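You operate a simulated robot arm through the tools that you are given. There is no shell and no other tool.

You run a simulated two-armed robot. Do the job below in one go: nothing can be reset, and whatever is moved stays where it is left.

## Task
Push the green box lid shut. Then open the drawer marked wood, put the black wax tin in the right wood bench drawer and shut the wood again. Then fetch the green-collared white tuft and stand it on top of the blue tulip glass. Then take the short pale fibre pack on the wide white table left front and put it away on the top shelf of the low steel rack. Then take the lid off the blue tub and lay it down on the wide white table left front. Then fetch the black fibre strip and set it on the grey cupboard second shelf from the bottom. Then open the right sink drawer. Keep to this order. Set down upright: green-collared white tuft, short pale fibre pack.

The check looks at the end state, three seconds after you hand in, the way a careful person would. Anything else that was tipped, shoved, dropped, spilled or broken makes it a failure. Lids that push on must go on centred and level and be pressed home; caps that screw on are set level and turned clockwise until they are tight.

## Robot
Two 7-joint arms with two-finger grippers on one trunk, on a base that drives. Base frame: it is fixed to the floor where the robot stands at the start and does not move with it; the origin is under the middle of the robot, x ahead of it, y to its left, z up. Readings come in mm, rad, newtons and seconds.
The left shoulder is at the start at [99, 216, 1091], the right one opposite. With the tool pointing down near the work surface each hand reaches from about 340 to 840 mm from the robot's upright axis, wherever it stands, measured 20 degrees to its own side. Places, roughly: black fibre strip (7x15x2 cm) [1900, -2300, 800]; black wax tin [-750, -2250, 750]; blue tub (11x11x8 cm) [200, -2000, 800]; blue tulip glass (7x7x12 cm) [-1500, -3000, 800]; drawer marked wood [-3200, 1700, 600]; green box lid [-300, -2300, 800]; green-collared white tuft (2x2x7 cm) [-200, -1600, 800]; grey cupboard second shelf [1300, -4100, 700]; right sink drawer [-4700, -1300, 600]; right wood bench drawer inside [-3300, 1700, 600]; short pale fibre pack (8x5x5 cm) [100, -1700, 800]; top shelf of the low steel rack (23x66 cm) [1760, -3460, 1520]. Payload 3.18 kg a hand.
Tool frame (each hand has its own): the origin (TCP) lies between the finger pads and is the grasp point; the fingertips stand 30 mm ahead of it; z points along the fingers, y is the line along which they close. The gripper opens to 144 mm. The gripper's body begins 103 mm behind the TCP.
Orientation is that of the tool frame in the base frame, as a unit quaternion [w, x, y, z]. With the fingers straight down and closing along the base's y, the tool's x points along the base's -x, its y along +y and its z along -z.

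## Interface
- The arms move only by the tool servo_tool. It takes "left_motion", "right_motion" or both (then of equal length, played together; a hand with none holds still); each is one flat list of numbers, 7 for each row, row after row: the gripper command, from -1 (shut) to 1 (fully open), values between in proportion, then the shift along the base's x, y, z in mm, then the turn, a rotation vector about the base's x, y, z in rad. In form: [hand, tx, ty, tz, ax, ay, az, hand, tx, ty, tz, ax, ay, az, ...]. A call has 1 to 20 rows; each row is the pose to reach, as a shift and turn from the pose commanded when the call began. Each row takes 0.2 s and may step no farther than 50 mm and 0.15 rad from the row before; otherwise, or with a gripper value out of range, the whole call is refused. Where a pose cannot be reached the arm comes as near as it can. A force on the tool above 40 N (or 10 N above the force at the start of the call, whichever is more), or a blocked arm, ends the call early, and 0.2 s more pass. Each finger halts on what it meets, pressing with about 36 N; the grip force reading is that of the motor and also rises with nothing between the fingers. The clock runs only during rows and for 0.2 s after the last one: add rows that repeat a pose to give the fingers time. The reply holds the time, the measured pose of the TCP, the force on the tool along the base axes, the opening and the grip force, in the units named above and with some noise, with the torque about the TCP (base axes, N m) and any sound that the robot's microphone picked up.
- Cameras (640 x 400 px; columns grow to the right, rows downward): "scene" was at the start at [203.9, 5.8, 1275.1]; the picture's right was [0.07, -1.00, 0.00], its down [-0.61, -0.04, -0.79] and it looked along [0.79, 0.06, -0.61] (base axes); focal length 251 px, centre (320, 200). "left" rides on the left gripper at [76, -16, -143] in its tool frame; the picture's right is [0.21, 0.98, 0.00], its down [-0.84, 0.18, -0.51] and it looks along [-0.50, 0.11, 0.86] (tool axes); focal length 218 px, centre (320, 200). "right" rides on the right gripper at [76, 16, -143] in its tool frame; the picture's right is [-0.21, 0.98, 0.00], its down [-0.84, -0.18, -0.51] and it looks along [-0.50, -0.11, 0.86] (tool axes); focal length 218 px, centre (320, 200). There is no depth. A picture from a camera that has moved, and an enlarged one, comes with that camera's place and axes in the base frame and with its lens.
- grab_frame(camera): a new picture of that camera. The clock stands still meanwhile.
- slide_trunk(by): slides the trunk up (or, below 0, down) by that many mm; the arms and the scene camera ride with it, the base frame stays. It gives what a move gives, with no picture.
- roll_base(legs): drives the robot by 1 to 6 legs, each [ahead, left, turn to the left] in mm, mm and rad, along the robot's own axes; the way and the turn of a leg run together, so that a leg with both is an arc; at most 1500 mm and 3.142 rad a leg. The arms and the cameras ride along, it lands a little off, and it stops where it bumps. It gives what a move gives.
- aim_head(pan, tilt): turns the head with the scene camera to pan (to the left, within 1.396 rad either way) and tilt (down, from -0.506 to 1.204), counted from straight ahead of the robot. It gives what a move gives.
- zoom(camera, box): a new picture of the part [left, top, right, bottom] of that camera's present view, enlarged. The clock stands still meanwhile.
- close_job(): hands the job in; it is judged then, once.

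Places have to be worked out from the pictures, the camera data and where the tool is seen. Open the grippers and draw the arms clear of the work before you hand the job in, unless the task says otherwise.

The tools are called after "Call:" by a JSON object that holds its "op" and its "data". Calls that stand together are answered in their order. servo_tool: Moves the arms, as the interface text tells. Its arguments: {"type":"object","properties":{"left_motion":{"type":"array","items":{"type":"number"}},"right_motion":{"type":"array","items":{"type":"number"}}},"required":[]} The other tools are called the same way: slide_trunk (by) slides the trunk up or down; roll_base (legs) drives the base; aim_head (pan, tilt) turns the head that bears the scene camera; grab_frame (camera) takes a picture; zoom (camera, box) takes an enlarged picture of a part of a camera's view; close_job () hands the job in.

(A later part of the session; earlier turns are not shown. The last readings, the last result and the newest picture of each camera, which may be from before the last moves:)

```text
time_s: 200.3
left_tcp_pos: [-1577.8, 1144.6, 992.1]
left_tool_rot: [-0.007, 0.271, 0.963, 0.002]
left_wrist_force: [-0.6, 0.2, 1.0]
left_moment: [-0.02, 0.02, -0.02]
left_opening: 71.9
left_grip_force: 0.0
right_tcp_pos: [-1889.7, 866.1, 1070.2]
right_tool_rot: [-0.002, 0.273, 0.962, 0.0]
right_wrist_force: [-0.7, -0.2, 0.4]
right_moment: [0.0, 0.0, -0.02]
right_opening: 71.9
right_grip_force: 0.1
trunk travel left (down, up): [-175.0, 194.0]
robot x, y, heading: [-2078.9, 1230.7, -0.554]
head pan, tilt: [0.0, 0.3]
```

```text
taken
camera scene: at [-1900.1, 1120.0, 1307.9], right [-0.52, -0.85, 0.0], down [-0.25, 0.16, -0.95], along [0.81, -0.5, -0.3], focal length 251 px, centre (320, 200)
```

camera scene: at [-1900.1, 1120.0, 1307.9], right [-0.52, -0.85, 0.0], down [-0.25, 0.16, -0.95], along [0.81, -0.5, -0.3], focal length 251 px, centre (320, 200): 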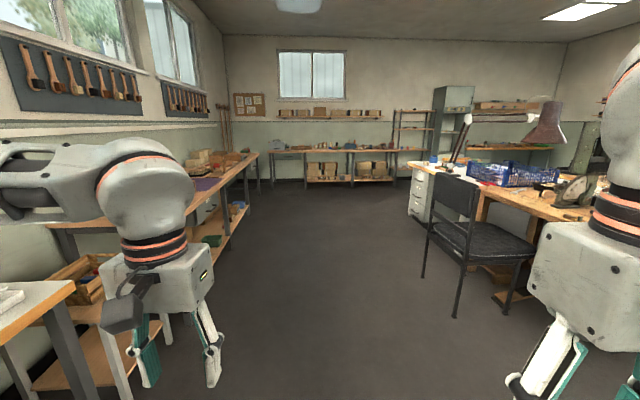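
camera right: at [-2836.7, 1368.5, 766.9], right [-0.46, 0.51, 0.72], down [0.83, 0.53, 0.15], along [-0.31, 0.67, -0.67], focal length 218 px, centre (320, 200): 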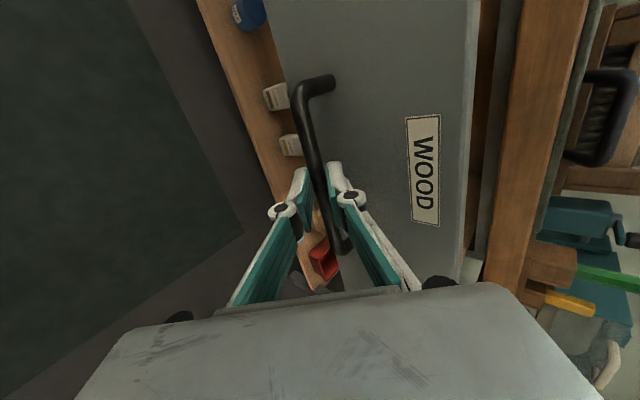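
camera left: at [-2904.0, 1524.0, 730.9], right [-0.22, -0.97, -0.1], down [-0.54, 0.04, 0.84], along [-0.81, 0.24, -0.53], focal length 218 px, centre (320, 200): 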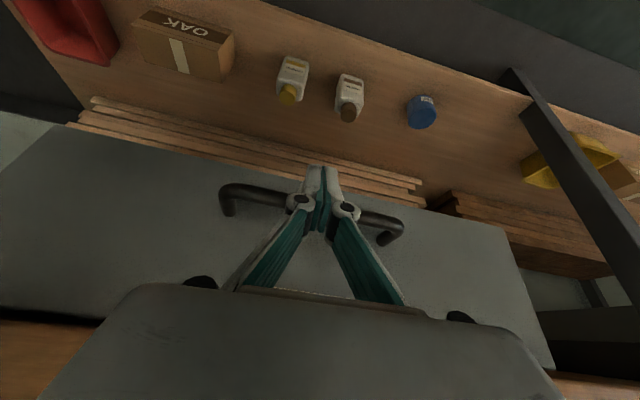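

The route along the room is open, with the chair on my right. I drive in two legs to the front of the white table and then turn toward it.

Call:
{"op": "roll_base", "data": {"legs": [[1000, 0, 0], [0, 0, -0.362], [1400, 0, 0], [450, 0, 0], [0, 0, -1.1]]}}

Call:
{"op": "aim_head", "data": {"pan": 0, "tilt": 0.5}}

Call:
{"op": "grab_frame", "data": {"camera": "scene"}}

```text
time_s: 218.3
left_tcp_pos: [-149.4, -1286.3, 990.7]
left_tool_rot: [-0.003, 0.85, 0.527, 0.006]
left_wrist_force: [0.3, -0.4, -0.7]
left_moment: [0.01, -0.02, 0.0]
left_opening: 72.1
left_grip_force: 0.2
right_tcp_pos: [-454.4, -998.7, 1070.5]
right_tool_rot: [0.0, 0.851, 0.526, 0.001]
right_wrist_force: [0.5, -0.4, 0.7]
right_moment: [-0.02, 0.0, 0.0]
right_opening: 71.9
right_grip_force: 0.0
trunk travel left (down, up): [-175.0, 194.0]
robot x, y, heading: [-108.8, -777.2, -2.031]
head pan, tilt: [0.0, 0.3]
```

```text
time_s: 219.0
left_tcp_pos: [-148.7, -1286.3, 991.4]
left_tool_rot: [-0.004, 0.85, 0.526, 0.006]
left_wrist_force: [0.1, 0.4, -0.7]
left_moment: [0.03, -0.03, -0.01]
left_opening: 71.7
left_grip_force: 0.0
right_tcp_pos: [-455.0, -999.8, 1072.4]
right_tool_rot: [-0.001, 0.851, 0.525, 0.001]
right_wrist_force: [-0.5, 0.2, 0.1]
right_moment: [-0.03, 0.02, -0.01]
right_opening: 72.0
right_grip_force: 0.0
trunk travel left (down, up): [-175.0, 194.0]
robot x, y, heading: [-111.6, -775.8, -2.031]
head pan, tilt: [0.0, 0.499]
```

```text
taken
camera scene: at [-202.1, -964.9, 1289.6], right [-0.89, 0.45, 0.0], down [0.21, 0.43, -0.88], along [-0.39, -0.79, -0.48], focal length 251 px, centre (320, 200)
```

scene: 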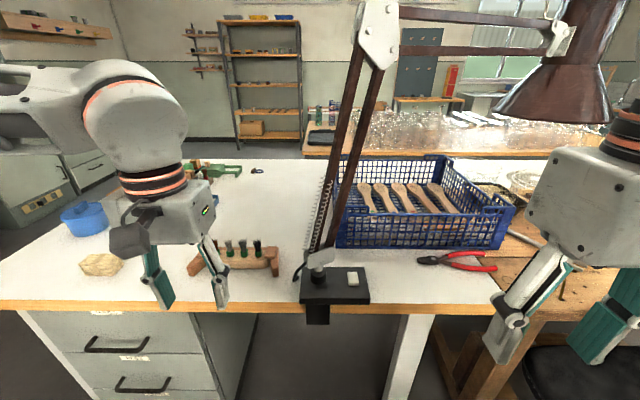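

The lamp's arm and shade are near my right arm, so I sidestep left 260 mm before anything else.

Call:
{"op": "roll_base", "data": {"legs": [[0, 260, 0]]}}

Call:
{"op": "aim_head", "data": {"pan": -0.1, "tilt": 0.65}}

Call:
{"op": "grab_frame", "data": {"camera": "scene"}}

Call:
{"op": "grab_frame", "data": {"camera": "left"}}

```text
time_s: 221.9
left_tcp_pos: [81.8, -1400.9, 991.4]
left_tool_rot: [-0.004, 0.85, 0.527, 0.006]
left_wrist_force: [0.4, 0.1, -0.1]
left_moment: [-0.02, 0.03, 0.01]
left_opening: 72.0
left_grip_force: 0.1
right_tcp_pos: [-224.4, -1114.9, 1071.5]
right_tool_rot: [-0.001, 0.85, 0.527, 0.001]
right_wrist_force: [0.8, -0.3, -0.1]
right_moment: [0.02, 0.01, 0.04]
right_opening: 71.9
right_grip_force: 0.1
trunk travel left (down, up): [-175.0, 194.0]
robot x, y, heading: [121.4, -891.9, -2.04]
head pan, tilt: [0.0, 0.499]
```

```text
time_s: 222.6
left_tcp_pos: [82.0, -1400.1, 991.5]
left_tool_rot: [-0.004, 0.85, 0.527, 0.006]
left_wrist_force: [0.3, 0.5, -0.2]
left_moment: [-0.01, 0.01, 0.01]
left_opening: 72.2
left_grip_force: 0.0
right_tcp_pos: [-224.3, -1114.5, 1069.6]
right_tool_rot: [-0.001, 0.85, 0.527, 0.001]
right_wrist_force: [-0.4, 0.1, -0.3]
right_moment: [0.02, 0.0, 0.07]
right_opening: 71.9
right_grip_force: 0.1
trunk travel left (down, up): [-175.0, 194.0]
robot x, y, heading: [120.6, -890.1, -2.036]
head pan, tilt: [-0.099, 0.649]
```

```text
taken
camera scene: at [23.5, -1072.2, 1276.3], right [-0.85, 0.53, 0.0], down [0.32, 0.51, -0.8], along [-0.42, -0.67, -0.6], focal length 251 px, centre (320, 200)
```

scene: 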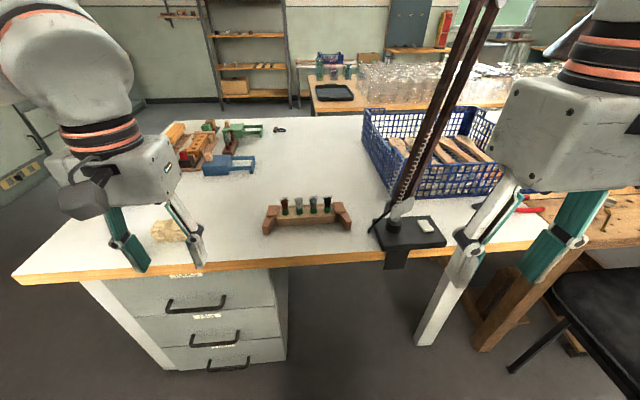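

```text
taken
camera left: at [100.5, -1326.3, 1134.3], right [0.97, -0.25, 0.0], down [-0.22, -0.84, 0.5], along [-0.12, -0.48, -0.87], focal length 218 px, centre (320, 200)
```

left: 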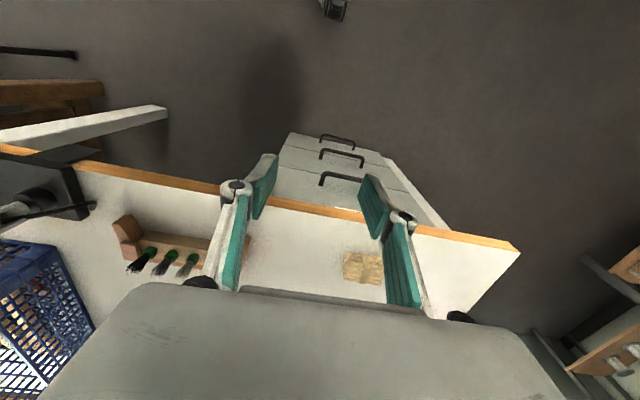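

Zoom on the tuft rack and the glass bench behind.

Call:
{"op": "zoom", "data": {"camera": "scene", "box": [250, 180, 370, 255]}}

Call:
{"op": "zoom", "data": {"camera": "scene", "box": [290, 40, 450, 130]}}

```text
5.33 times, centred on (310, 218) of scene
camera zoom: at [23.5, -1072.2, 1276.3], right [-0.85, 0.53, 0.0], down [0.32, 0.51, -0.8], along [-0.42, -0.67, -0.6], focal length 1340 px, centre (373, 107)
```

zoom: 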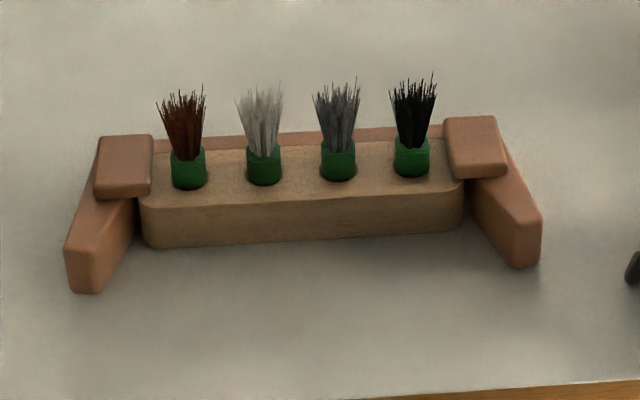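

```text
4.00 times, centred on (370, 85) of scene
camera zoom: at [23.5, -1072.2, 1276.3], right [-0.85, 0.53, 0.0], down [0.32, 0.51, -0.8], along [-0.42, -0.67, -0.6], focal length 1005 px, centre (120, 660)
```

zoom: 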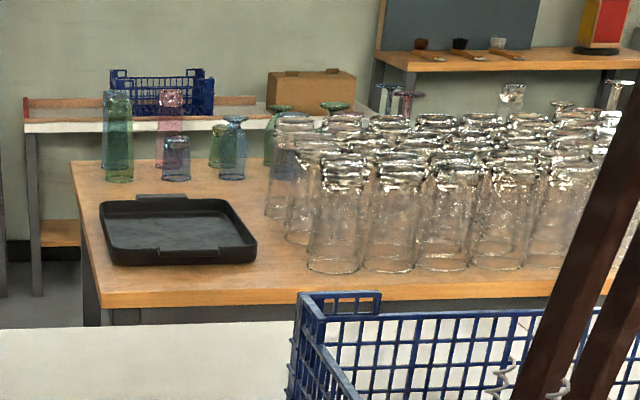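

Order in the rack confirmed: brown, white, grey, black. The blue tulip glass stands upside-down (foot on top) on the glass bench. I drive 130 mm closer to reach the rack comfortably with the left hand, and yaw the left hand 90° so fingers close front-to-back between neighbours.

Call:
{"op": "roll_base", "data": {"legs": [[130, 0, 0]]}}

Call:
{"op": "servo_tool", "data": {"left_motion": [0, 0, 0, 0, 0, 0, 0.14, 0, 0, 0, 0, 0, 0, 0.28, 0, 0, 0, 0, 0, 0, 0.42, 0, 0, 0, 0, 0, 0, 0.56, 0, 0, 0, 0, 0, 0, 0.7, 0, 0, 0, 0, 0, 0, 0.84, 0, 0, 0, 0, 0, 0, 0.98, 0, 0, 0, 0, 0, 0, 1.12, 0, 0, 0, 0, 0, 0, 1.26, 0, 0, 0, 0, 0, 0, 1.4, 0, 0, 0, 0, 0, 0, 1.54]}}

Call:
{"op": "grab_frame", "data": {"camera": "scene"}}

Call:
{"op": "grab_frame", "data": {"camera": "left"}}

```text
time_s: 223.9
left_tcp_pos: [23.5, -1515.9, 991.3]
left_tool_rot: [-0.004, 0.85, 0.527, 0.006]
left_wrist_force: [-0.8, -0.2, -0.7]
left_moment: [0.03, -0.02, 0.0]
left_opening: 71.9
left_grip_force: 0.0
right_tcp_pos: [-281.3, -1231.0, 1070.6]
right_tool_rot: [0.0, 0.85, 0.527, 0.001]
right_wrist_force: [-0.5, 0.1, 0.1]
right_moment: [0.05, -0.01, 0.03]
right_opening: 71.7
right_grip_force: 0.0
trunk travel left (down, up): [-175.0, 194.0]
robot x, y, heading: [63.5, -1006.0, -2.035]
head pan, tilt: [-0.099, 0.649]
```

```text
time_s: 226.3
left_tcp_pos: [26.2, -1516.7, 991.0]
left_tool_rot: [-0.006, 0.24, 0.971, 0.002]
left_wrist_force: [0.4, -0.2, 0.1]
left_moment: [0.04, 0.01, 0.0]
left_opening: 71.9
left_grip_force: 0.1
right_tcp_pos: [-281.8, -1230.0, 1070.1]
right_tool_rot: [0.0, 0.85, 0.526, 0.001]
right_wrist_force: [0.7, 0.7, 0.3]
right_moment: [0.01, 0.0, -0.03]
right_opening: 71.9
right_grip_force: 0.0
trunk travel left (down, up): [-175.0, 194.0]
robot x, y, heading: [62.9, -1006.5, -2.034]
head pan, tilt: [-0.099, 0.649]
```

```text
taken
camera scene: at [-33.7, -1187.4, 1276.2], right [-0.85, 0.53, 0.0], down [0.32, 0.51, -0.8], along [-0.42, -0.67, -0.6], focal length 251 px, centre (320, 200)
```

scene: 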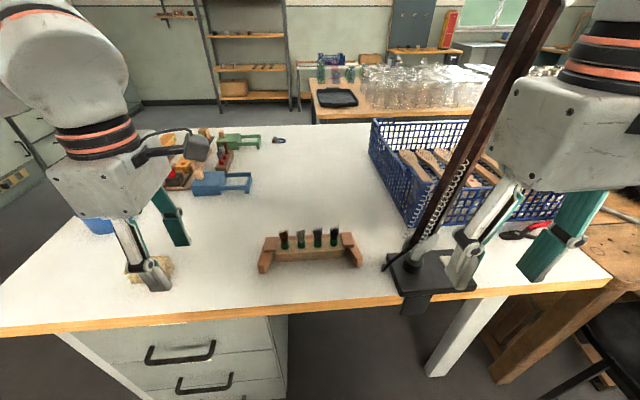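

```text
taken
camera left: at [-48.4, -1494.8, 1134.0], right [0.27, 0.96, 0.0], down [0.83, -0.24, 0.5], along [0.48, -0.13, -0.87], focal length 218 px, centre (320, 200)
```

left: 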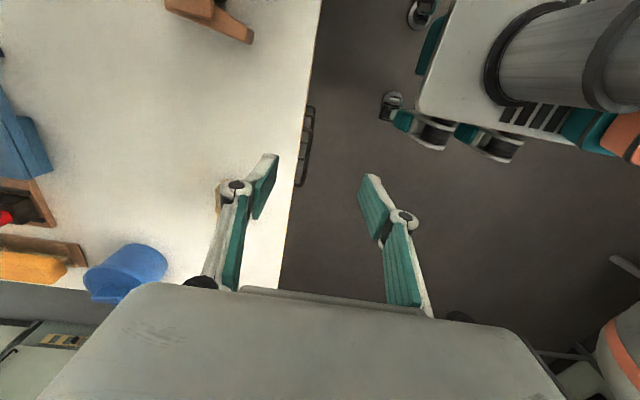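

The yaw is aligned with the rack normal. I move above the white tuft's estimated spot (-210,-1547) at z≈960.

Call:
{"op": "servo_tool", "data": {"left_motion": [-0.2, -40, -5, 0, 0, 0, 0, -0.3, -80, -10, 0, 0, 0, 0, -0.3, -120, -15, -5, 0, 0, 0, -0.3, -160, -20, -10, 0, 0, 0, -0.3, -200, -25, -20, 0, 0, 0, -0.3, -236, -30, -30, 0, 0, 0, -0.3, -236, -30, -30, 0, 0, 0]}}

Call:
{"op": "grab_frame", "data": {"camera": "left"}}

Call:
{"op": "zoom", "data": {"camera": "scene", "box": [220, 140, 420, 280]}}

```text
time_s: 227.9
left_tcp_pos: [-211.2, -1546.9, 959.6]
left_tool_rot: [-0.007, 0.241, 0.97, 0.002]
left_wrist_force: [0.6, 0.1, 0.0]
left_moment: [0.02, 0.0, -0.01]
left_opening: 50.3
left_grip_force: 0.2
right_tcp_pos: [-279.9, -1229.1, 1070.4]
right_tool_rot: [0.001, 0.851, 0.526, 0.0]
right_wrist_force: [0.5, -0.4, 1.3]
right_moment: [-0.03, 0.04, 0.0]
right_opening: 72.0
right_grip_force: 0.1
trunk travel left (down, up): [-175.0, 194.0]
robot x, y, heading: [65.8, -1007.6, -2.033]
head pan, tilt: [-0.099, 0.649]
```

```text
taken
camera left: at [-284.7, -1525.2, 1103.5], right [0.28, 0.96, 0.0], down [0.83, -0.24, 0.5], along [0.48, -0.13, -0.87], focal length 218 px, centre (320, 200)
```

left: 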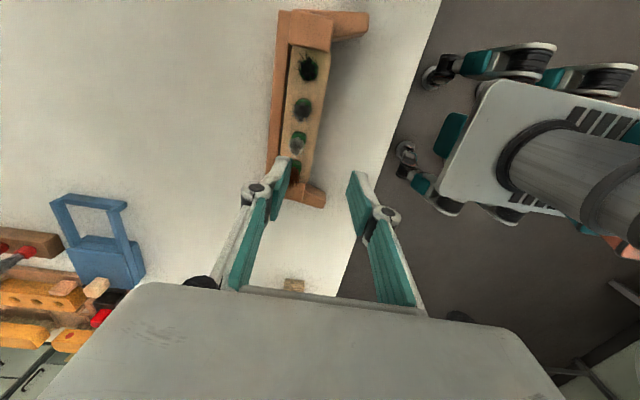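

```text
2.86 times, centred on (320, 210) of scene
camera zoom: at [-33.1, -1187.3, 1276.3], right [-0.85, 0.53, 0.0], down [0.32, 0.51, -0.8], along [-0.42, -0.67, -0.6], focal length 718 px, centre (320, 171)
```

zoom: 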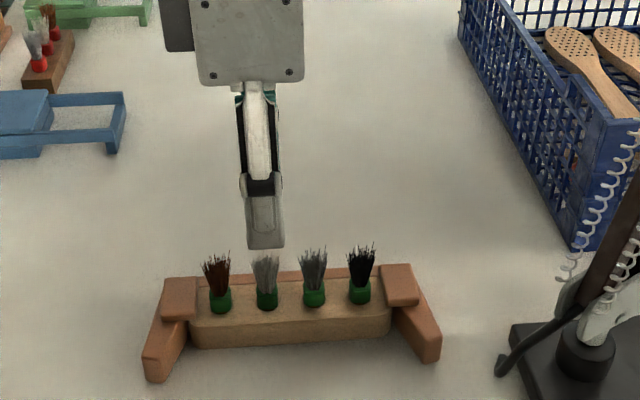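

Zoom in the left camera on the white tuft for precise position.

Call:
{"op": "zoom", "data": {"camera": "left", "box": [260, 40, 360, 210]}}

Call:
{"op": "zoom", "data": {"camera": "scene", "box": [270, 215, 350, 265]}}

```text
2.35 times, centred on (310, 125) of left
camera zoom: at [-284.7, -1525.2, 1103.5], right [0.28, 0.96, 0.0], down [0.83, -0.24, 0.5], along [0.48, -0.13, -0.87], focal length 514 px, centre (344, 376)
```

zoom: 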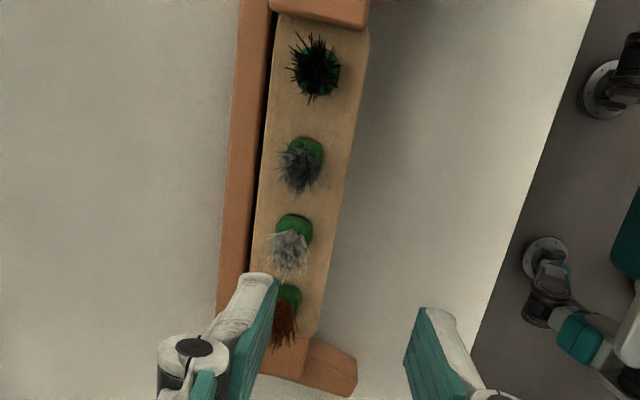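

```text
8.00 times, centred on (310, 240) of scene
camera zoom: at [-33.1, -1187.3, 1276.3], right [-0.85, 0.53, 0.0], down [0.32, 0.51, -0.8], along [-0.42, -0.67, -0.6], focal length 2010 px, centre (400, -120)
```

zoom: 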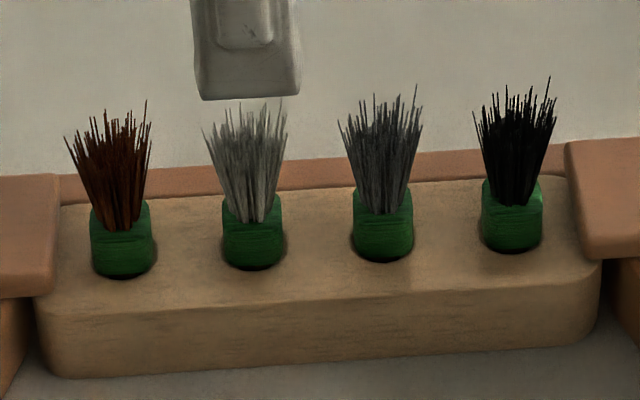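

The white tuft's collar is at (-222,-1569), block top z≈814, bristle tops ≈875. I align over it and descend to just above the bristles with a 45 mm opening.

Call:
{"op": "servo_tool", "data": {"left_motion": [-0.38, -11, -22, 0, 0, 0, 0, -0.38, -11, -22, -20, 0, 0, 0, -0.38, -11, -22, -40, 0, 0, 0, -0.38, -11, -22, -40, 0, 0, 0]}}

Call:
{"op": "zoom", "data": {"camera": "left", "box": [220, 40, 420, 230]}}

Call:
{"op": "zoom", "data": {"camera": "scene", "box": [250, 190, 370, 275]}}

```text
time_s: 228.9
left_tcp_pos: [-220.9, -1566.8, 921.7]
left_tool_rot: [-0.007, 0.243, 0.97, 0.0]
left_wrist_force: [0.2, 0.1, 0.1]
left_moment: [-0.02, 0.0, 0.01]
left_opening: 44.6
left_grip_force: 0.2
right_tcp_pos: [-281.3, -1229.7, 1070.1]
right_tool_rot: [0.0, 0.85, 0.526, 0.0]
right_wrist_force: [0.6, -0.8, -0.1]
right_moment: [0.03, 0.0, 0.0]
right_opening: 72.1
right_grip_force: 0.0
trunk travel left (down, up): [-175.0, 194.0]
robot x, y, heading: [61.3, -1002.3, -2.035]
head pan, tilt: [-0.099, 0.649]
```

```text
2.11 times, centred on (320, 135) of left
camera zoom: at [-295.4, -1546.6, 1064.2], right [0.28, 0.96, 0.0], down [0.83, -0.24, 0.5], along [0.48, -0.14, -0.87], focal length 460 px, centre (320, 337)
```

zoom: 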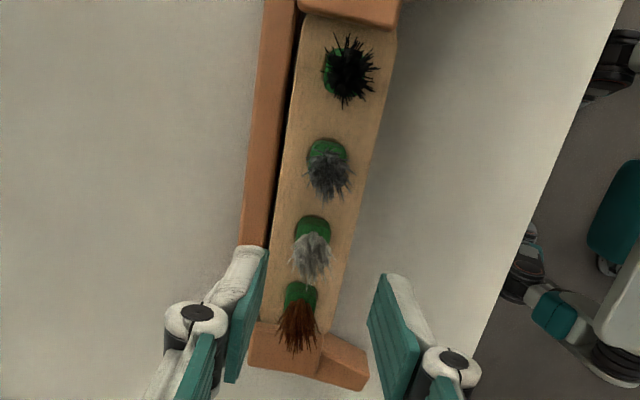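

```text
4.71 times, centred on (310, 232) of scene
camera zoom: at [-33.5, -1187.1, 1276.3], right [-0.85, 0.53, 0.0], down [0.32, 0.51, -0.8], along [-0.42, -0.67, -0.6], focal length 1182 px, centre (367, 47)
```

zoom: 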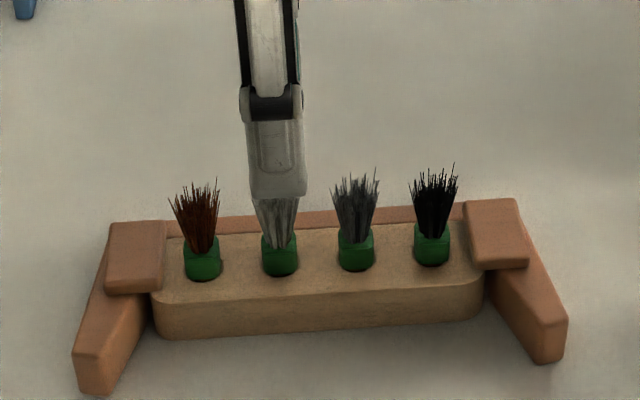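

Alignment is good (2–3 mm off). I correct and descend to TCP z≈851, then grip.

Call:
{"op": "servo_tool", "data": {"left_motion": [-0.38, -2.5, -1.7, -20, 0, 0, 0, -0.38, -2.5, -1.7, -40, 0, 0, 0, -0.38, -2.5, -1.7, -58, 0, 0, 0, -0.38, -2.5, -1.7, -70, 0, 0, 0, -0.38, -2.5, -1.7, -70, 0, 0, 0]}}

Call:
{"op": "zoom", "data": {"camera": "left", "box": [220, 40, 420, 230]}}

Call:
{"op": "zoom", "data": {"camera": "scene", "box": [250, 190, 370, 275]}}

```text
time_s: 230.1
left_tcp_pos: [-224.0, -1569.7, 852.0]
left_tool_rot: [-0.007, 0.243, 0.97, 0.0]
left_wrist_force: [-0.2, -0.8, -0.5]
left_moment: [0.0, 0.0, -0.02]
left_opening: 44.5
left_grip_force: 0.1
right_tcp_pos: [-281.3, -1231.2, 1070.8]
right_tool_rot: [0.001, 0.851, 0.525, 0.0]
right_wrist_force: [0.7, 0.7, 0.3]
right_moment: [0.01, 0.0, 0.02]
right_opening: 71.9
right_grip_force: 0.1
trunk travel left (down, up): [-175.0, 194.0]
robot x, y, heading: [66.1, -1007.9, -2.028]
head pan, tilt: [-0.099, 0.649]
```

```text
2.11 times, centred on (320, 135) of left
camera zoom: at [-298.2, -1548.5, 994.4], right [0.28, 0.96, 0.0], down [0.83, -0.24, 0.5], along [0.48, -0.14, -0.87], focal length 460 px, centre (320, 337)
```

zoom: 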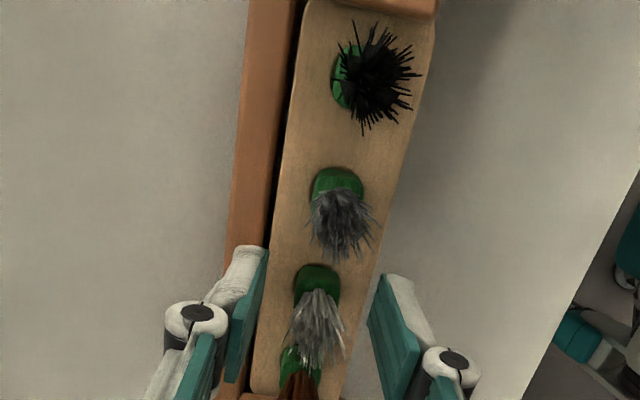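

```text
4.71 times, centred on (310, 232) of scene
camera zoom: at [-33.7, -1187.2, 1276.3], right [-0.85, 0.53, 0.0], down [0.32, 0.51, -0.8], along [-0.42, -0.67, -0.6], focal length 1182 px, centre (367, 47)
```

zoom: 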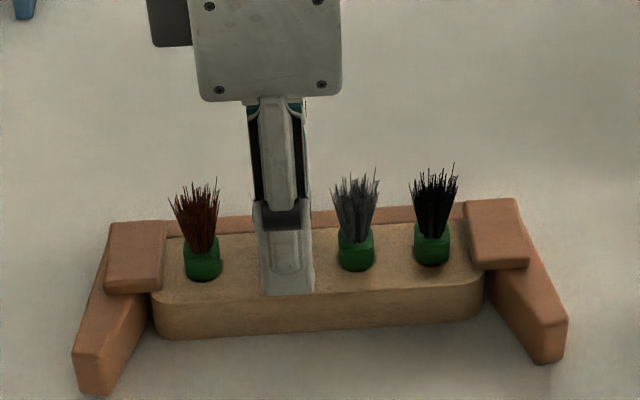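

Fingers flank the white collar without touching neighbours. I nudge 4 mm along the rack and close.

Call:
{"op": "servo_tool", "data": {"left_motion": [-0.38, -3.5, 1.8, 0, 0, 0, 0, -0.7, -3.5, 1.8, 0, 0, 0, 0, -1, -3.5, 1.8, 0, 0, 0, 0, -1, -3.5, 1.8, 0, 0, 0, 0]}}

Call:
{"op": "zoom", "data": {"camera": "left", "box": [220, 40, 420, 230]}}

```text
time_s: 231.1
left_tcp_pos: [-228.3, -1567.3, 850.9]
left_tool_rot: [-0.007, 0.242, 0.97, 0.002]
left_wrist_force: [0.5, -0.7, -0.3]
left_moment: [-0.04, -0.01, 0.02]
left_opening: 16.3
left_grip_force: 36.2
right_tcp_pos: [-281.8, -1229.2, 1069.9]
right_tool_rot: [-0.001, 0.85, 0.527, 0.001]
right_wrist_force: [1.1, 0.4, 0.9]
right_moment: [-0.02, 0.02, -0.03]
right_opening: 72.0
right_grip_force: 0.1
trunk travel left (down, up): [-175.0, 194.0]
robot x, y, heading: [62.8, -1010.8, -2.031]
head pan, tilt: [-0.099, 0.649]
```

```text
2.11 times, centred on (320, 135) of left
camera zoom: at [-301.5, -1546.9, 994.2], right [0.28, 0.96, 0.0], down [0.83, -0.24, 0.5], along [0.48, -0.14, -0.87], focal length 460 px, centre (320, 337)
```

zoom: 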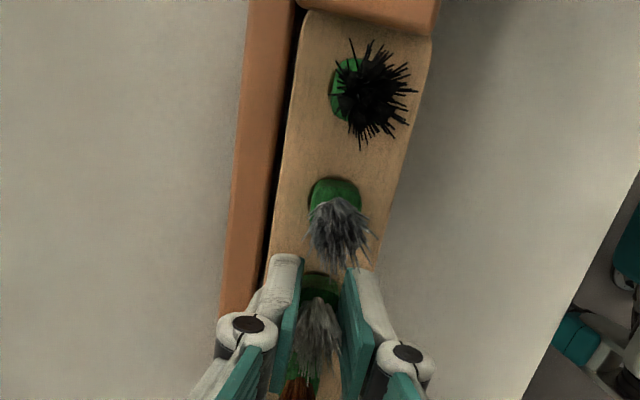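

Gripped at 16.3 mm. Lift straight up.

Call:
{"op": "servo_tool", "data": {"left_motion": [-1, 0, 0, 8, 0, 0, 0, -1, 0, 0, 20, 0, 0, 0, -1, 0, 0, 40, 0, 0, 0, -1, 0, 0, 70, 0, 0, 0, -1, 0, 0, 105, 0, 0, 0, -1, 0, 0, 140, 0, 0, 0]}}

Call:
{"op": "grab_frame", "data": {"camera": "left"}}

Call:
{"op": "zoom", "data": {"camera": "scene", "box": [220, 120, 400, 275]}}

```text
time_s: 232.5
left_tcp_pos: [-226.2, -1567.1, 991.7]
left_tool_rot: [-0.007, 0.243, 0.97, 0.001]
left_wrist_force: [-0.5, -0.5, -0.4]
left_moment: [-0.01, 0.02, 0.05]
left_opening: 16.5
left_grip_force: 36.2
right_tcp_pos: [-281.3, -1228.4, 1069.6]
right_tool_rot: [0.0, 0.85, 0.526, 0.001]
right_wrist_force: [-0.7, 0.7, -0.3]
right_moment: [-0.04, 0.03, 0.01]
right_opening: 71.9
right_grip_force: 0.1
trunk travel left (down, up): [-175.0, 194.0]
robot x, y, heading: [63.6, -1006.8, -2.034]
head pan, tilt: [-0.099, 0.649]
```

```text
taken
camera left: at [-300.9, -1545.4, 1134.6], right [0.28, 0.96, 0.0], down [0.83, -0.24, 0.5], along [0.48, -0.14, -0.87], focal length 218 px, centre (320, 200)
```

left: 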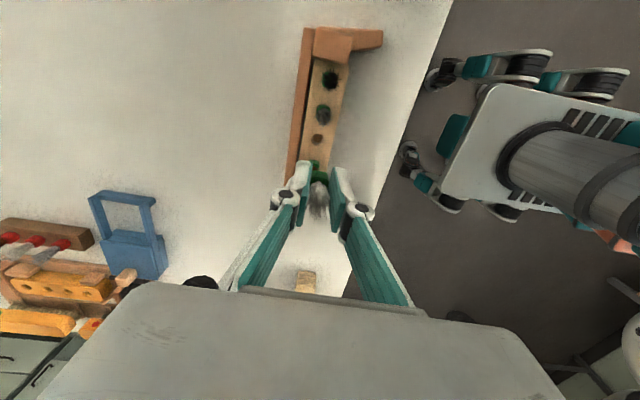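

```text
2.58 times, centred on (310, 198) of scene
camera zoom: at [-33.4, -1186.5, 1276.5], right [-0.85, 0.53, 0.0], down [0.32, 0.51, -0.8], along [-0.42, -0.67, -0.6], focal length 648 px, centre (346, 206)
```

zoom: 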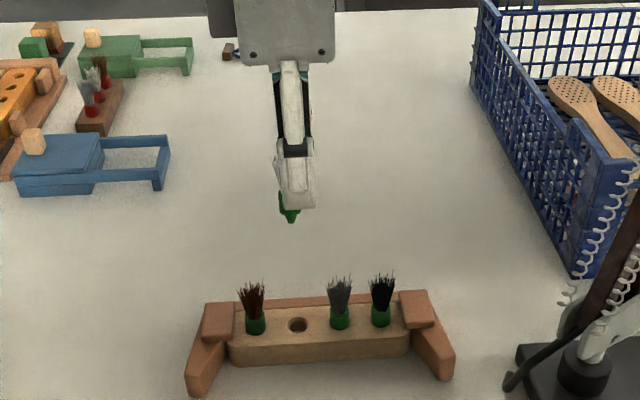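

The tuft is out. I zoom to see the shape of its lower end, which matters for standing it on the glass foot.

Call:
{"op": "zoom", "data": {"camera": "scene", "box": [285, 165, 325, 190]}}

Call:
{"op": "zoom", "data": {"camera": "left", "box": [280, 130, 360, 230]}}

```text
16.00 times, centred on (305, 178) of scene
camera zoom: at [-33.4, -1186.5, 1276.5], right [-0.85, 0.53, 0.0], down [0.32, 0.51, -0.8], along [-0.42, -0.67, -0.6], focal length 4020 px, centre (560, 560)
```

zoom: 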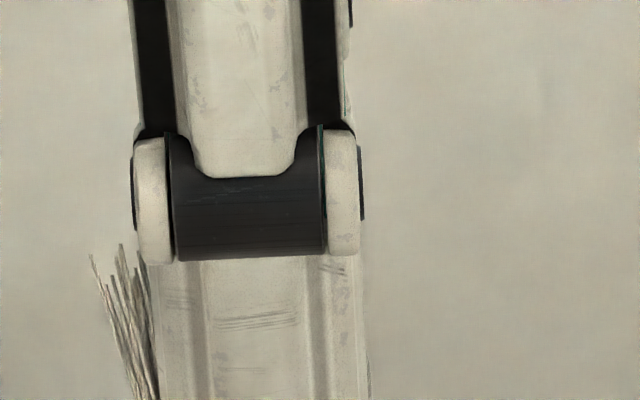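

```text
4.00 times, centred on (320, 180) of left
camera zoom: at [-300.9, -1545.4, 1134.6], right [0.28, 0.96, 0.0], down [0.83, -0.24, 0.5], along [0.48, -0.14, -0.87], focal length 873 px, centre (320, 280)
```

zoom: 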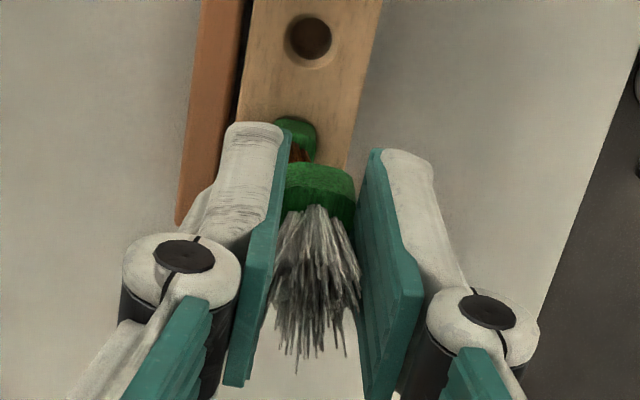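

The tuft sits a few mm off-centre in the fingers; I look at it closer to measure offset and tilt.

Call:
{"op": "zoom", "data": {"camera": "scene", "box": [280, 165, 344, 215]}}

```text
8.00 times, centred on (312, 190) of scene
camera zoom: at [-33.4, -1186.5, 1276.5], right [-0.85, 0.53, 0.0], down [0.32, 0.51, -0.8], along [-0.42, -0.67, -0.6], focal length 2010 px, centre (384, 280)
```

zoom: 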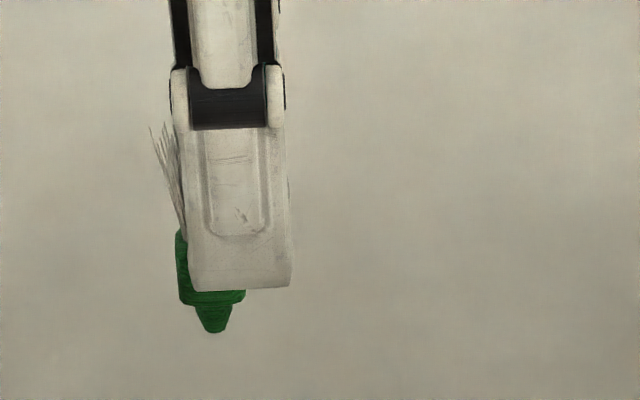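

The tuft hangs vertical, ~8 mm off the finger centre, its plug bottom ≈55 mm below the TCP. I tuck the left arm and drive around the table's left end toward the glass bench.

Call:
{"op": "servo_tool", "data": {"left_motion": [-1, 36, 11, 5, 0, 0, 0, -1, 72, 22, 10, 0, 0, 0, -1, 108, 33, 15, 0, 0, 0, -1, 144, 44, 20, 0, 0, 0, -1, 180, 55, 25, 0, 0, 0, -1, 216, 66, 30, 0, 0, 0, -1, 250, 77, 30, 0, 0, 0]}}

Call:
{"op": "roll_base", "data": {"legs": [[-150, 0, -0.05], [0, 1130, 0], [950, 0, 0], [950, 0, 0]]}}

Call:
{"op": "aim_head", "data": {"pan": -0.9, "tilt": 0.4}}

Call:
{"op": "grab_frame", "data": {"camera": "scene"}}

```text
time_s: 234.1
left_tcp_pos: [22.9, -1491.3, 1022.4]
left_tool_rot: [-0.006, 0.243, 0.97, 0.001]
left_wrist_force: [0.0, 0.9, -1.2]
left_moment: [0.0, -0.01, 0.02]
left_opening: 16.7
left_grip_force: 35.3
right_tcp_pos: [-281.1, -1229.7, 1069.2]
right_tool_rot: [-0.002, 0.85, 0.526, -0.001]
right_wrist_force: [-0.4, 0.0, 0.7]
right_moment: [0.03, 0.02, 0.01]
right_opening: 72.0
right_grip_force: 0.0
trunk travel left (down, up): [-175.0, 194.0]
robot x, y, heading: [66.3, -1004.0, -2.033]
head pan, tilt: [-0.099, 0.649]
```

```text
time_s: 254.4
left_tcp_pos: [178.6, -3576.9, 1021.6]
left_tool_rot: [-0.007, 0.251, 0.968, 0.002]
left_wrist_force: [-0.7, -0.8, -0.2]
left_moment: [0.01, 0.01, -0.04]
left_opening: 16.6
left_grip_force: 36.0
right_tcp_pos: [-118.3, -3309.2, 1071.2]
right_tool_rot: [-0.001, 0.855, 0.519, 0.0]
right_wrist_force: [0.1, -0.5, -0.9]
right_moment: [0.04, -0.02, 0.0]
right_opening: 71.9
right_grip_force: 0.1
trunk travel left (down, up): [-175.0, 194.0]
robot x, y, heading: [230.2, -3095.3, -2.049]
head pan, tilt: [-0.099, 0.649]
```

```text
time_s: 255.5
left_tcp_pos: [180.1, -3576.4, 1021.3]
left_tool_rot: [-0.007, 0.252, 0.968, 0.002]
left_wrist_force: [0.2, 0.6, 0.5]
left_moment: [0.01, 0.04, 0.02]
left_opening: 16.6
left_grip_force: 35.7
right_tcp_pos: [-118.9, -3308.9, 1069.9]
right_tool_rot: [0.0, 0.855, 0.519, 0.0]
right_wrist_force: [-0.5, 0.2, -0.1]
right_moment: [0.0, 0.04, 0.03]
right_opening: 72.0
right_grip_force: 0.0
trunk travel left (down, up): [-175.0, 194.0]
robot x, y, heading: [231.4, -3091.6, -2.051]
head pan, tilt: [-0.901, 0.4]
```

```text
taken
camera scene: at [86.1, -3217.0, 1298.7], right [-0.19, 0.98, 0.0], down [0.38, 0.07, -0.92], along [-0.9, -0.18, -0.39], focal length 251 px, centre (320, 200)
```

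scene: 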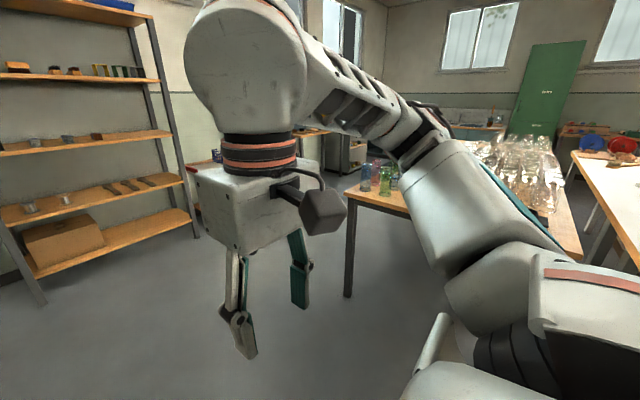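

I turn right to face the glass bench and look at the coloured glasses.

Call:
{"op": "roll_base", "data": {"legs": [[0, 0, -1.6]]}}

Call:
{"op": "aim_head", "data": {"pan": 0, "tilt": 0.4}}

Call:
{"op": "grab_frame", "data": {"camera": "scene"}}

Call:
{"op": "zoom", "data": {"camera": "scene", "box": [240, 120, 400, 220]}}

```text
time_s: 259.8
left_tcp_pos: [-249.2, -3034.0, 1021.7]
left_tool_rot: [-0.004, 0.867, 0.499, 0.006]
left_wrist_force: [0.4, 1.4, 0.8]
left_moment: [-0.04, -0.01, 0.0]
left_opening: 16.5
left_grip_force: 35.9
right_tcp_pos: [22.0, -2739.5, 1070.4]
right_tool_rot: [0.0, 0.969, -0.247, 0.0]
right_wrist_force: [0.0, 0.0, 0.4]
right_moment: [0.04, -0.01, 0.01]
right_opening: 72.0
right_grip_force: 0.0
trunk travel left (down, up): [-175.0, 194.0]
robot x, y, heading: [236.7, -3095.5, 2.644]
head pan, tilt: [-0.901, 0.4]
```

```text
time_s: 260.9
left_tcp_pos: [-251.2, -3033.9, 1022.4]
left_tool_rot: [-0.004, 0.866, 0.499, 0.007]
left_wrist_force: [0.5, -0.4, 0.4]
left_moment: [0.01, -0.01, 0.01]
left_opening: 16.5
left_grip_force: 35.6
right_tcp_pos: [22.5, -2739.7, 1071.2]
right_tool_rot: [0.0, 0.969, -0.246, 0.0]
right_wrist_force: [0.7, -0.7, -0.1]
right_moment: [-0.02, -0.03, 0.01]
right_opening: 72.4
right_grip_force: 0.1
trunk travel left (down, up): [-175.0, 194.0]
robot x, y, heading: [229.5, -3093.9, 2.648]
head pan, tilt: [0.0, 0.4]
```

```text
taken
camera scene: at [46.3, -2994.1, 1298.7], right [0.48, 0.88, 0.0], down [0.34, -0.19, -0.92], along [-0.81, 0.44, -0.39], focal length 251 px, centre (320, 200)
```

scene: 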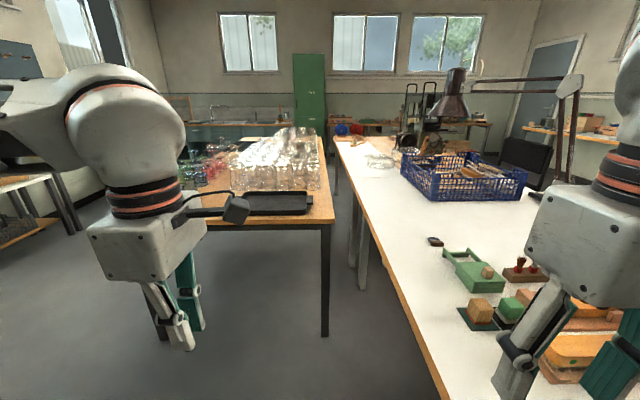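

```text
4.00 times, centred on (320, 170) of scene
camera zoom: at [46.3, -2994.1, 1298.7], right [0.48, 0.88, 0.0], down [0.34, -0.19, -0.92], along [-0.81, 0.44, -0.39], focal length 1005 px, centre (320, 320)
```

zoom: 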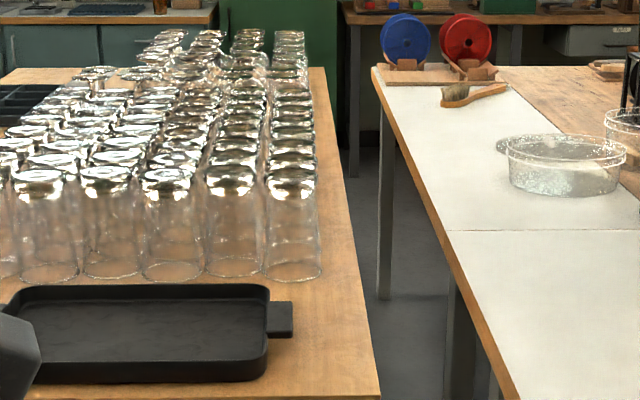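

The bench end is ahead-left. I move left 555 and forward 500 to line up with the coloured glasses and look again.

Call:
{"op": "roll_base", "data": {"legs": [[0, 555, 0], [480, 0, 0]]}}

Call:
{"op": "aim_head", "data": {"pan": 0.05, "tilt": 0.5}}

Call:
{"op": "grab_frame", "data": {"camera": "scene"}}

Call:
{"op": "zoom", "data": {"camera": "scene", "box": [220, 80, 420, 220]}}

```text
time_s: 268.7
left_tcp_pos: [-928.1, -3293.8, 1021.2]
left_tool_rot: [-0.003, 0.866, 0.5, 0.006]
left_wrist_force: [-1.0, -1.4, 0.2]
left_moment: [0.0, -0.03, 0.01]
left_opening: 16.8
left_grip_force: 35.9
right_tcp_pos: [-658.1, -2999.4, 1069.3]
right_tool_rot: [0.0, 0.969, -0.245, 0.001]
right_wrist_force: [-0.1, 0.2, 0.2]
right_moment: [0.0, 0.01, 0.02]
right_opening: 72.1
right_grip_force: 0.0
trunk travel left (down, up): [-175.0, 194.0]
robot x, y, heading: [-447.8, -3350.5, 2.645]
head pan, tilt: [0.0, 0.4]
```

```text
time_s: 269.4
left_tcp_pos: [-929.4, -3292.9, 1022.5]
left_tool_rot: [-0.003, 0.866, 0.5, 0.005]
left_wrist_force: [1.1, -0.4, 0.5]
left_moment: [0.02, 0.0, -0.02]
left_opening: 16.5
left_grip_force: 36.3
right_tcp_pos: [-657.4, -2998.2, 1071.2]
right_tool_rot: [0.001, 0.969, -0.245, -0.001]
right_wrist_force: [-1.3, 0.3, 0.4]
right_moment: [-0.04, 0.0, 0.02]
right_opening: 72.1
right_grip_force: 0.1
trunk travel left (down, up): [-175.0, 194.0]
robot x, y, heading: [-448.0, -3353.4, 2.645]
head pan, tilt: [0.051, 0.499]
```

```text
taken
camera scene: at [-633.6, -3258.3, 1289.6], right [0.43, 0.9, 0.0], down [0.43, -0.21, -0.88], along [-0.79, 0.38, -0.48], focal length 251 px, centre (320, 200)
```

scene: 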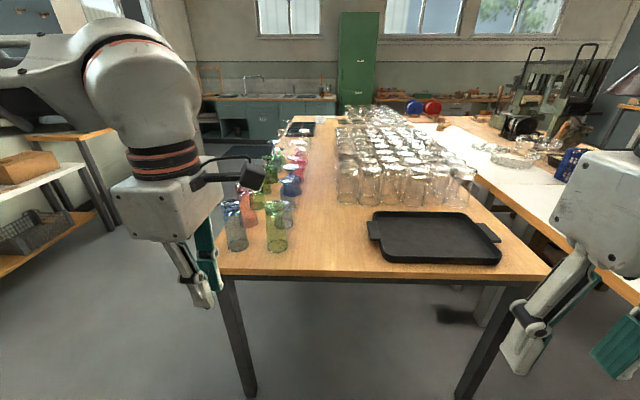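

```text
2.86 times, centred on (320, 150) of scene
camera zoom: at [-633.6, -3258.3, 1289.6], right [0.43, 0.9, 0.0], down [0.43, -0.21, -0.88], along [-0.79, 0.38, -0.48], focal length 718 px, centre (320, 343)
```

zoom: 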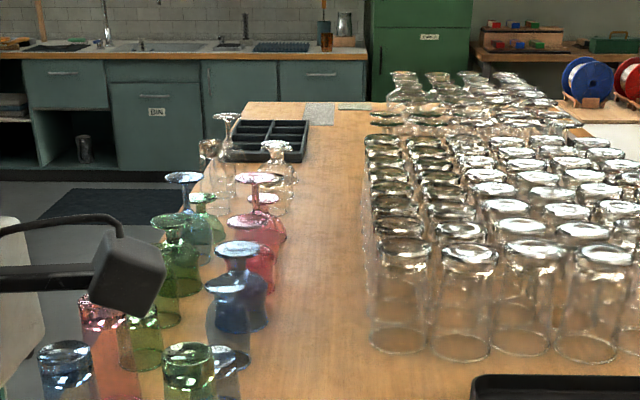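

Several coloured glasses stand here; I need to identify the blue tulip. I raise the trunk 120 mm for clearance over the glassware, move closer and a little left, and look.

Call:
{"op": "slide_trunk", "data": {"by": 120}}

Call:
{"op": "roll_base", "data": {"legs": [[250, 130, 0]]}}

Call:
{"op": "aim_head", "data": {"pan": 0.0, "tilt": 0.75}}

Call:
{"op": "grab_frame", "data": {"camera": "scene"}}

Call:
{"op": "grab_frame", "data": {"camera": "left"}}

Call:
{"op": "grab_frame", "data": {"camera": "right"}}

```text
time_s: 270.9
left_tcp_pos: [-929.0, -3293.4, 1140.8]
left_tool_rot: [-0.003, 0.866, 0.5, 0.006]
left_wrist_force: [-0.3, 0.3, -0.9]
left_moment: [0.03, 0.0, 0.01]
left_opening: 16.7
left_grip_force: 35.8
right_tcp_pos: [-658.5, -2998.8, 1189.6]
right_tool_rot: [0.0, 0.969, -0.246, 0.001]
right_wrist_force: [0.1, 0.1, 0.8]
right_moment: [0.01, 0.0, 0.04]
right_opening: 72.1
right_grip_force: 0.0
trunk travel left (down, up): [-295.0, 74.0]
robot x, y, heading: [-445.5, -3353.5, 2.649]
head pan, tilt: [0.051, 0.499]
```

```text
time_s: 272.8
left_tcp_pos: [-1211.8, -3289.1, 1141.3]
left_tool_rot: [-0.004, 0.866, 0.5, 0.006]
left_wrist_force: [-0.5, -0.3, 0.4]
left_moment: [-0.01, -0.05, -0.01]
left_opening: 16.5
left_grip_force: 36.4
right_tcp_pos: [-940.3, -2994.8, 1190.4]
right_tool_rot: [0.0, 0.97, -0.244, 0.001]
right_wrist_force: [-1.1, 0.4, 1.3]
right_moment: [-0.03, -0.03, 0.02]
right_opening: 72.0
right_grip_force: 0.1
trunk travel left (down, up): [-295.0, 74.0]
robot x, y, heading: [-728.5, -3348.5, 2.649]
head pan, tilt: [0.051, 0.499]
```

```text
time_s: 273.6
left_tcp_pos: [-1211.7, -3290.6, 1141.1]
left_tool_rot: [-0.004, 0.866, 0.501, 0.006]
left_wrist_force: [0.7, 0.6, -0.2]
left_moment: [0.0, 0.02, -0.02]
left_opening: 16.5
left_grip_force: 35.7
right_tcp_pos: [-939.6, -2995.1, 1189.8]
right_tool_rot: [-0.001, 0.97, -0.244, 0.0]
right_wrist_force: [0.0, -0.5, 0.3]
right_moment: [-0.01, 0.04, -0.01]
right_opening: 71.7
right_grip_force: 0.1
trunk travel left (down, up): [-295.0, 74.0]
robot x, y, heading: [-730.4, -3347.2, 2.652]
head pan, tilt: [0.0, 0.75]
```

```text
taken
camera scene: at [-842.4, -3289.0, 1393.0], right [0.47, 0.88, 0.0], down [0.6, -0.32, -0.73], along [-0.64, 0.35, -0.68], focal length 251 px, centre (320, 200)
```

scene: 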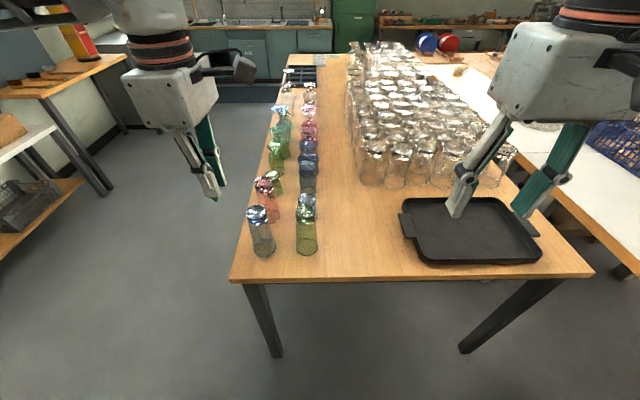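

```text
taken
camera left: at [-1188.0, -3217.0, 1284.3], right [0.95, -0.31, 0.0], down [-0.27, -0.83, 0.5], along [-0.15, -0.47, -0.87], focal length 218 px, centre (320, 200)
```

left: 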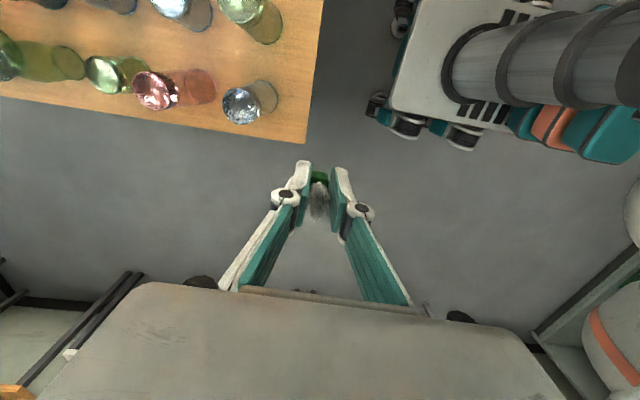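

```text
taken
camera right: at [-881.0, -3047.0, 1332.7], right [-0.65, -0.76, 0.0], down [-0.66, 0.56, 0.51], along [-0.39, 0.33, -0.86], focal length 218 px, centre (320, 200)
```

right: 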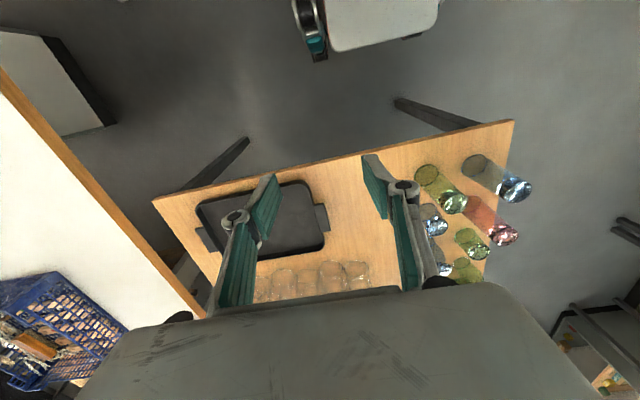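

Zoom in on the coloured glasses.

Call:
{"op": "zoom", "data": {"camera": "scene", "box": [230, 160, 350, 265]}}

Call:
{"op": "zoom", "data": {"camera": "scene", "box": [250, 75, 350, 175]}}

```text
3.81 times, centred on (290, 212) of scene
camera zoom: at [-842.4, -3289.0, 1393.0], right [0.47, 0.88, 0.0], down [0.6, -0.32, -0.73], along [-0.64, 0.35, -0.68], focal length 957 px, centre (434, 152)
```

zoom: 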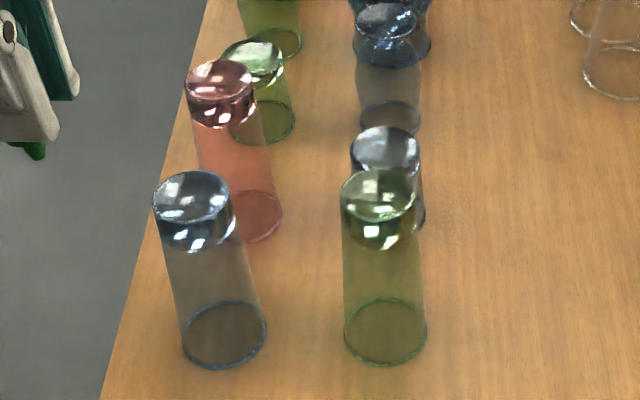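

```text
4.00 times, centred on (300, 125) of scene
camera zoom: at [-842.4, -3289.0, 1393.0], right [0.47, 0.88, 0.0], down [0.6, -0.32, -0.73], along [-0.64, 0.35, -0.68], focal length 1005 px, centre (400, 500)
```

zoom: 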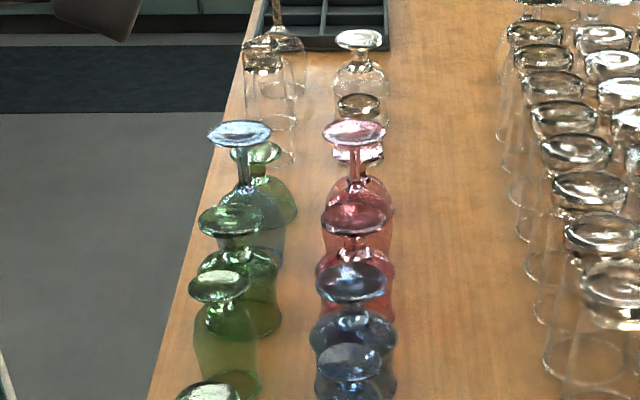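

Two blue footed glasses stand one behind the other in the right column; I need to tell which is the tulip. Zoom with the right camera and take a closer look.

Call:
{"op": "zoom", "data": {"camera": "right", "box": [400, 140, 540, 290]}}

Call:
{"op": "zoom", "data": {"camera": "scene", "box": [280, 130, 340, 200]}}

```text
2.67 times, centred on (470, 215) of right
camera zoom: at [-881.0, -3047.0, 1332.7], right [-0.65, -0.76, 0.0], down [-0.66, 0.56, 0.51], along [-0.39, 0.33, -0.86], focal length 582 px, centre (-80, 160)
```

zoom: 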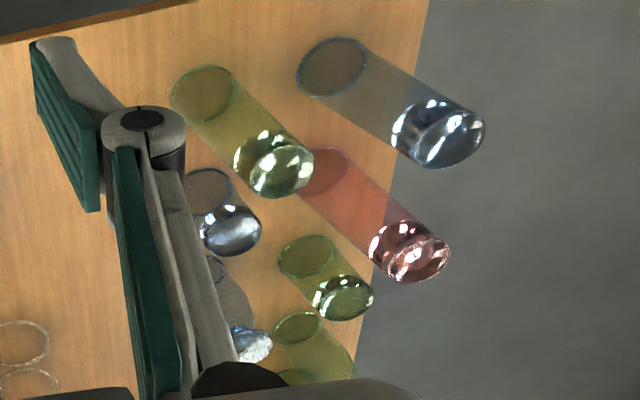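

```text
5.71 times, centred on (310, 165) of scene
camera zoom: at [-842.4, -3289.0, 1393.0], right [0.47, 0.88, 0.0], down [0.6, -0.32, -0.73], along [-0.64, 0.35, -0.68], focal length 1436 px, centre (377, 400)
```

zoom: 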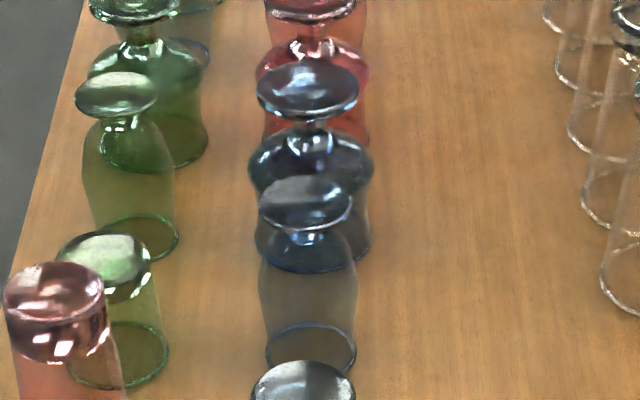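

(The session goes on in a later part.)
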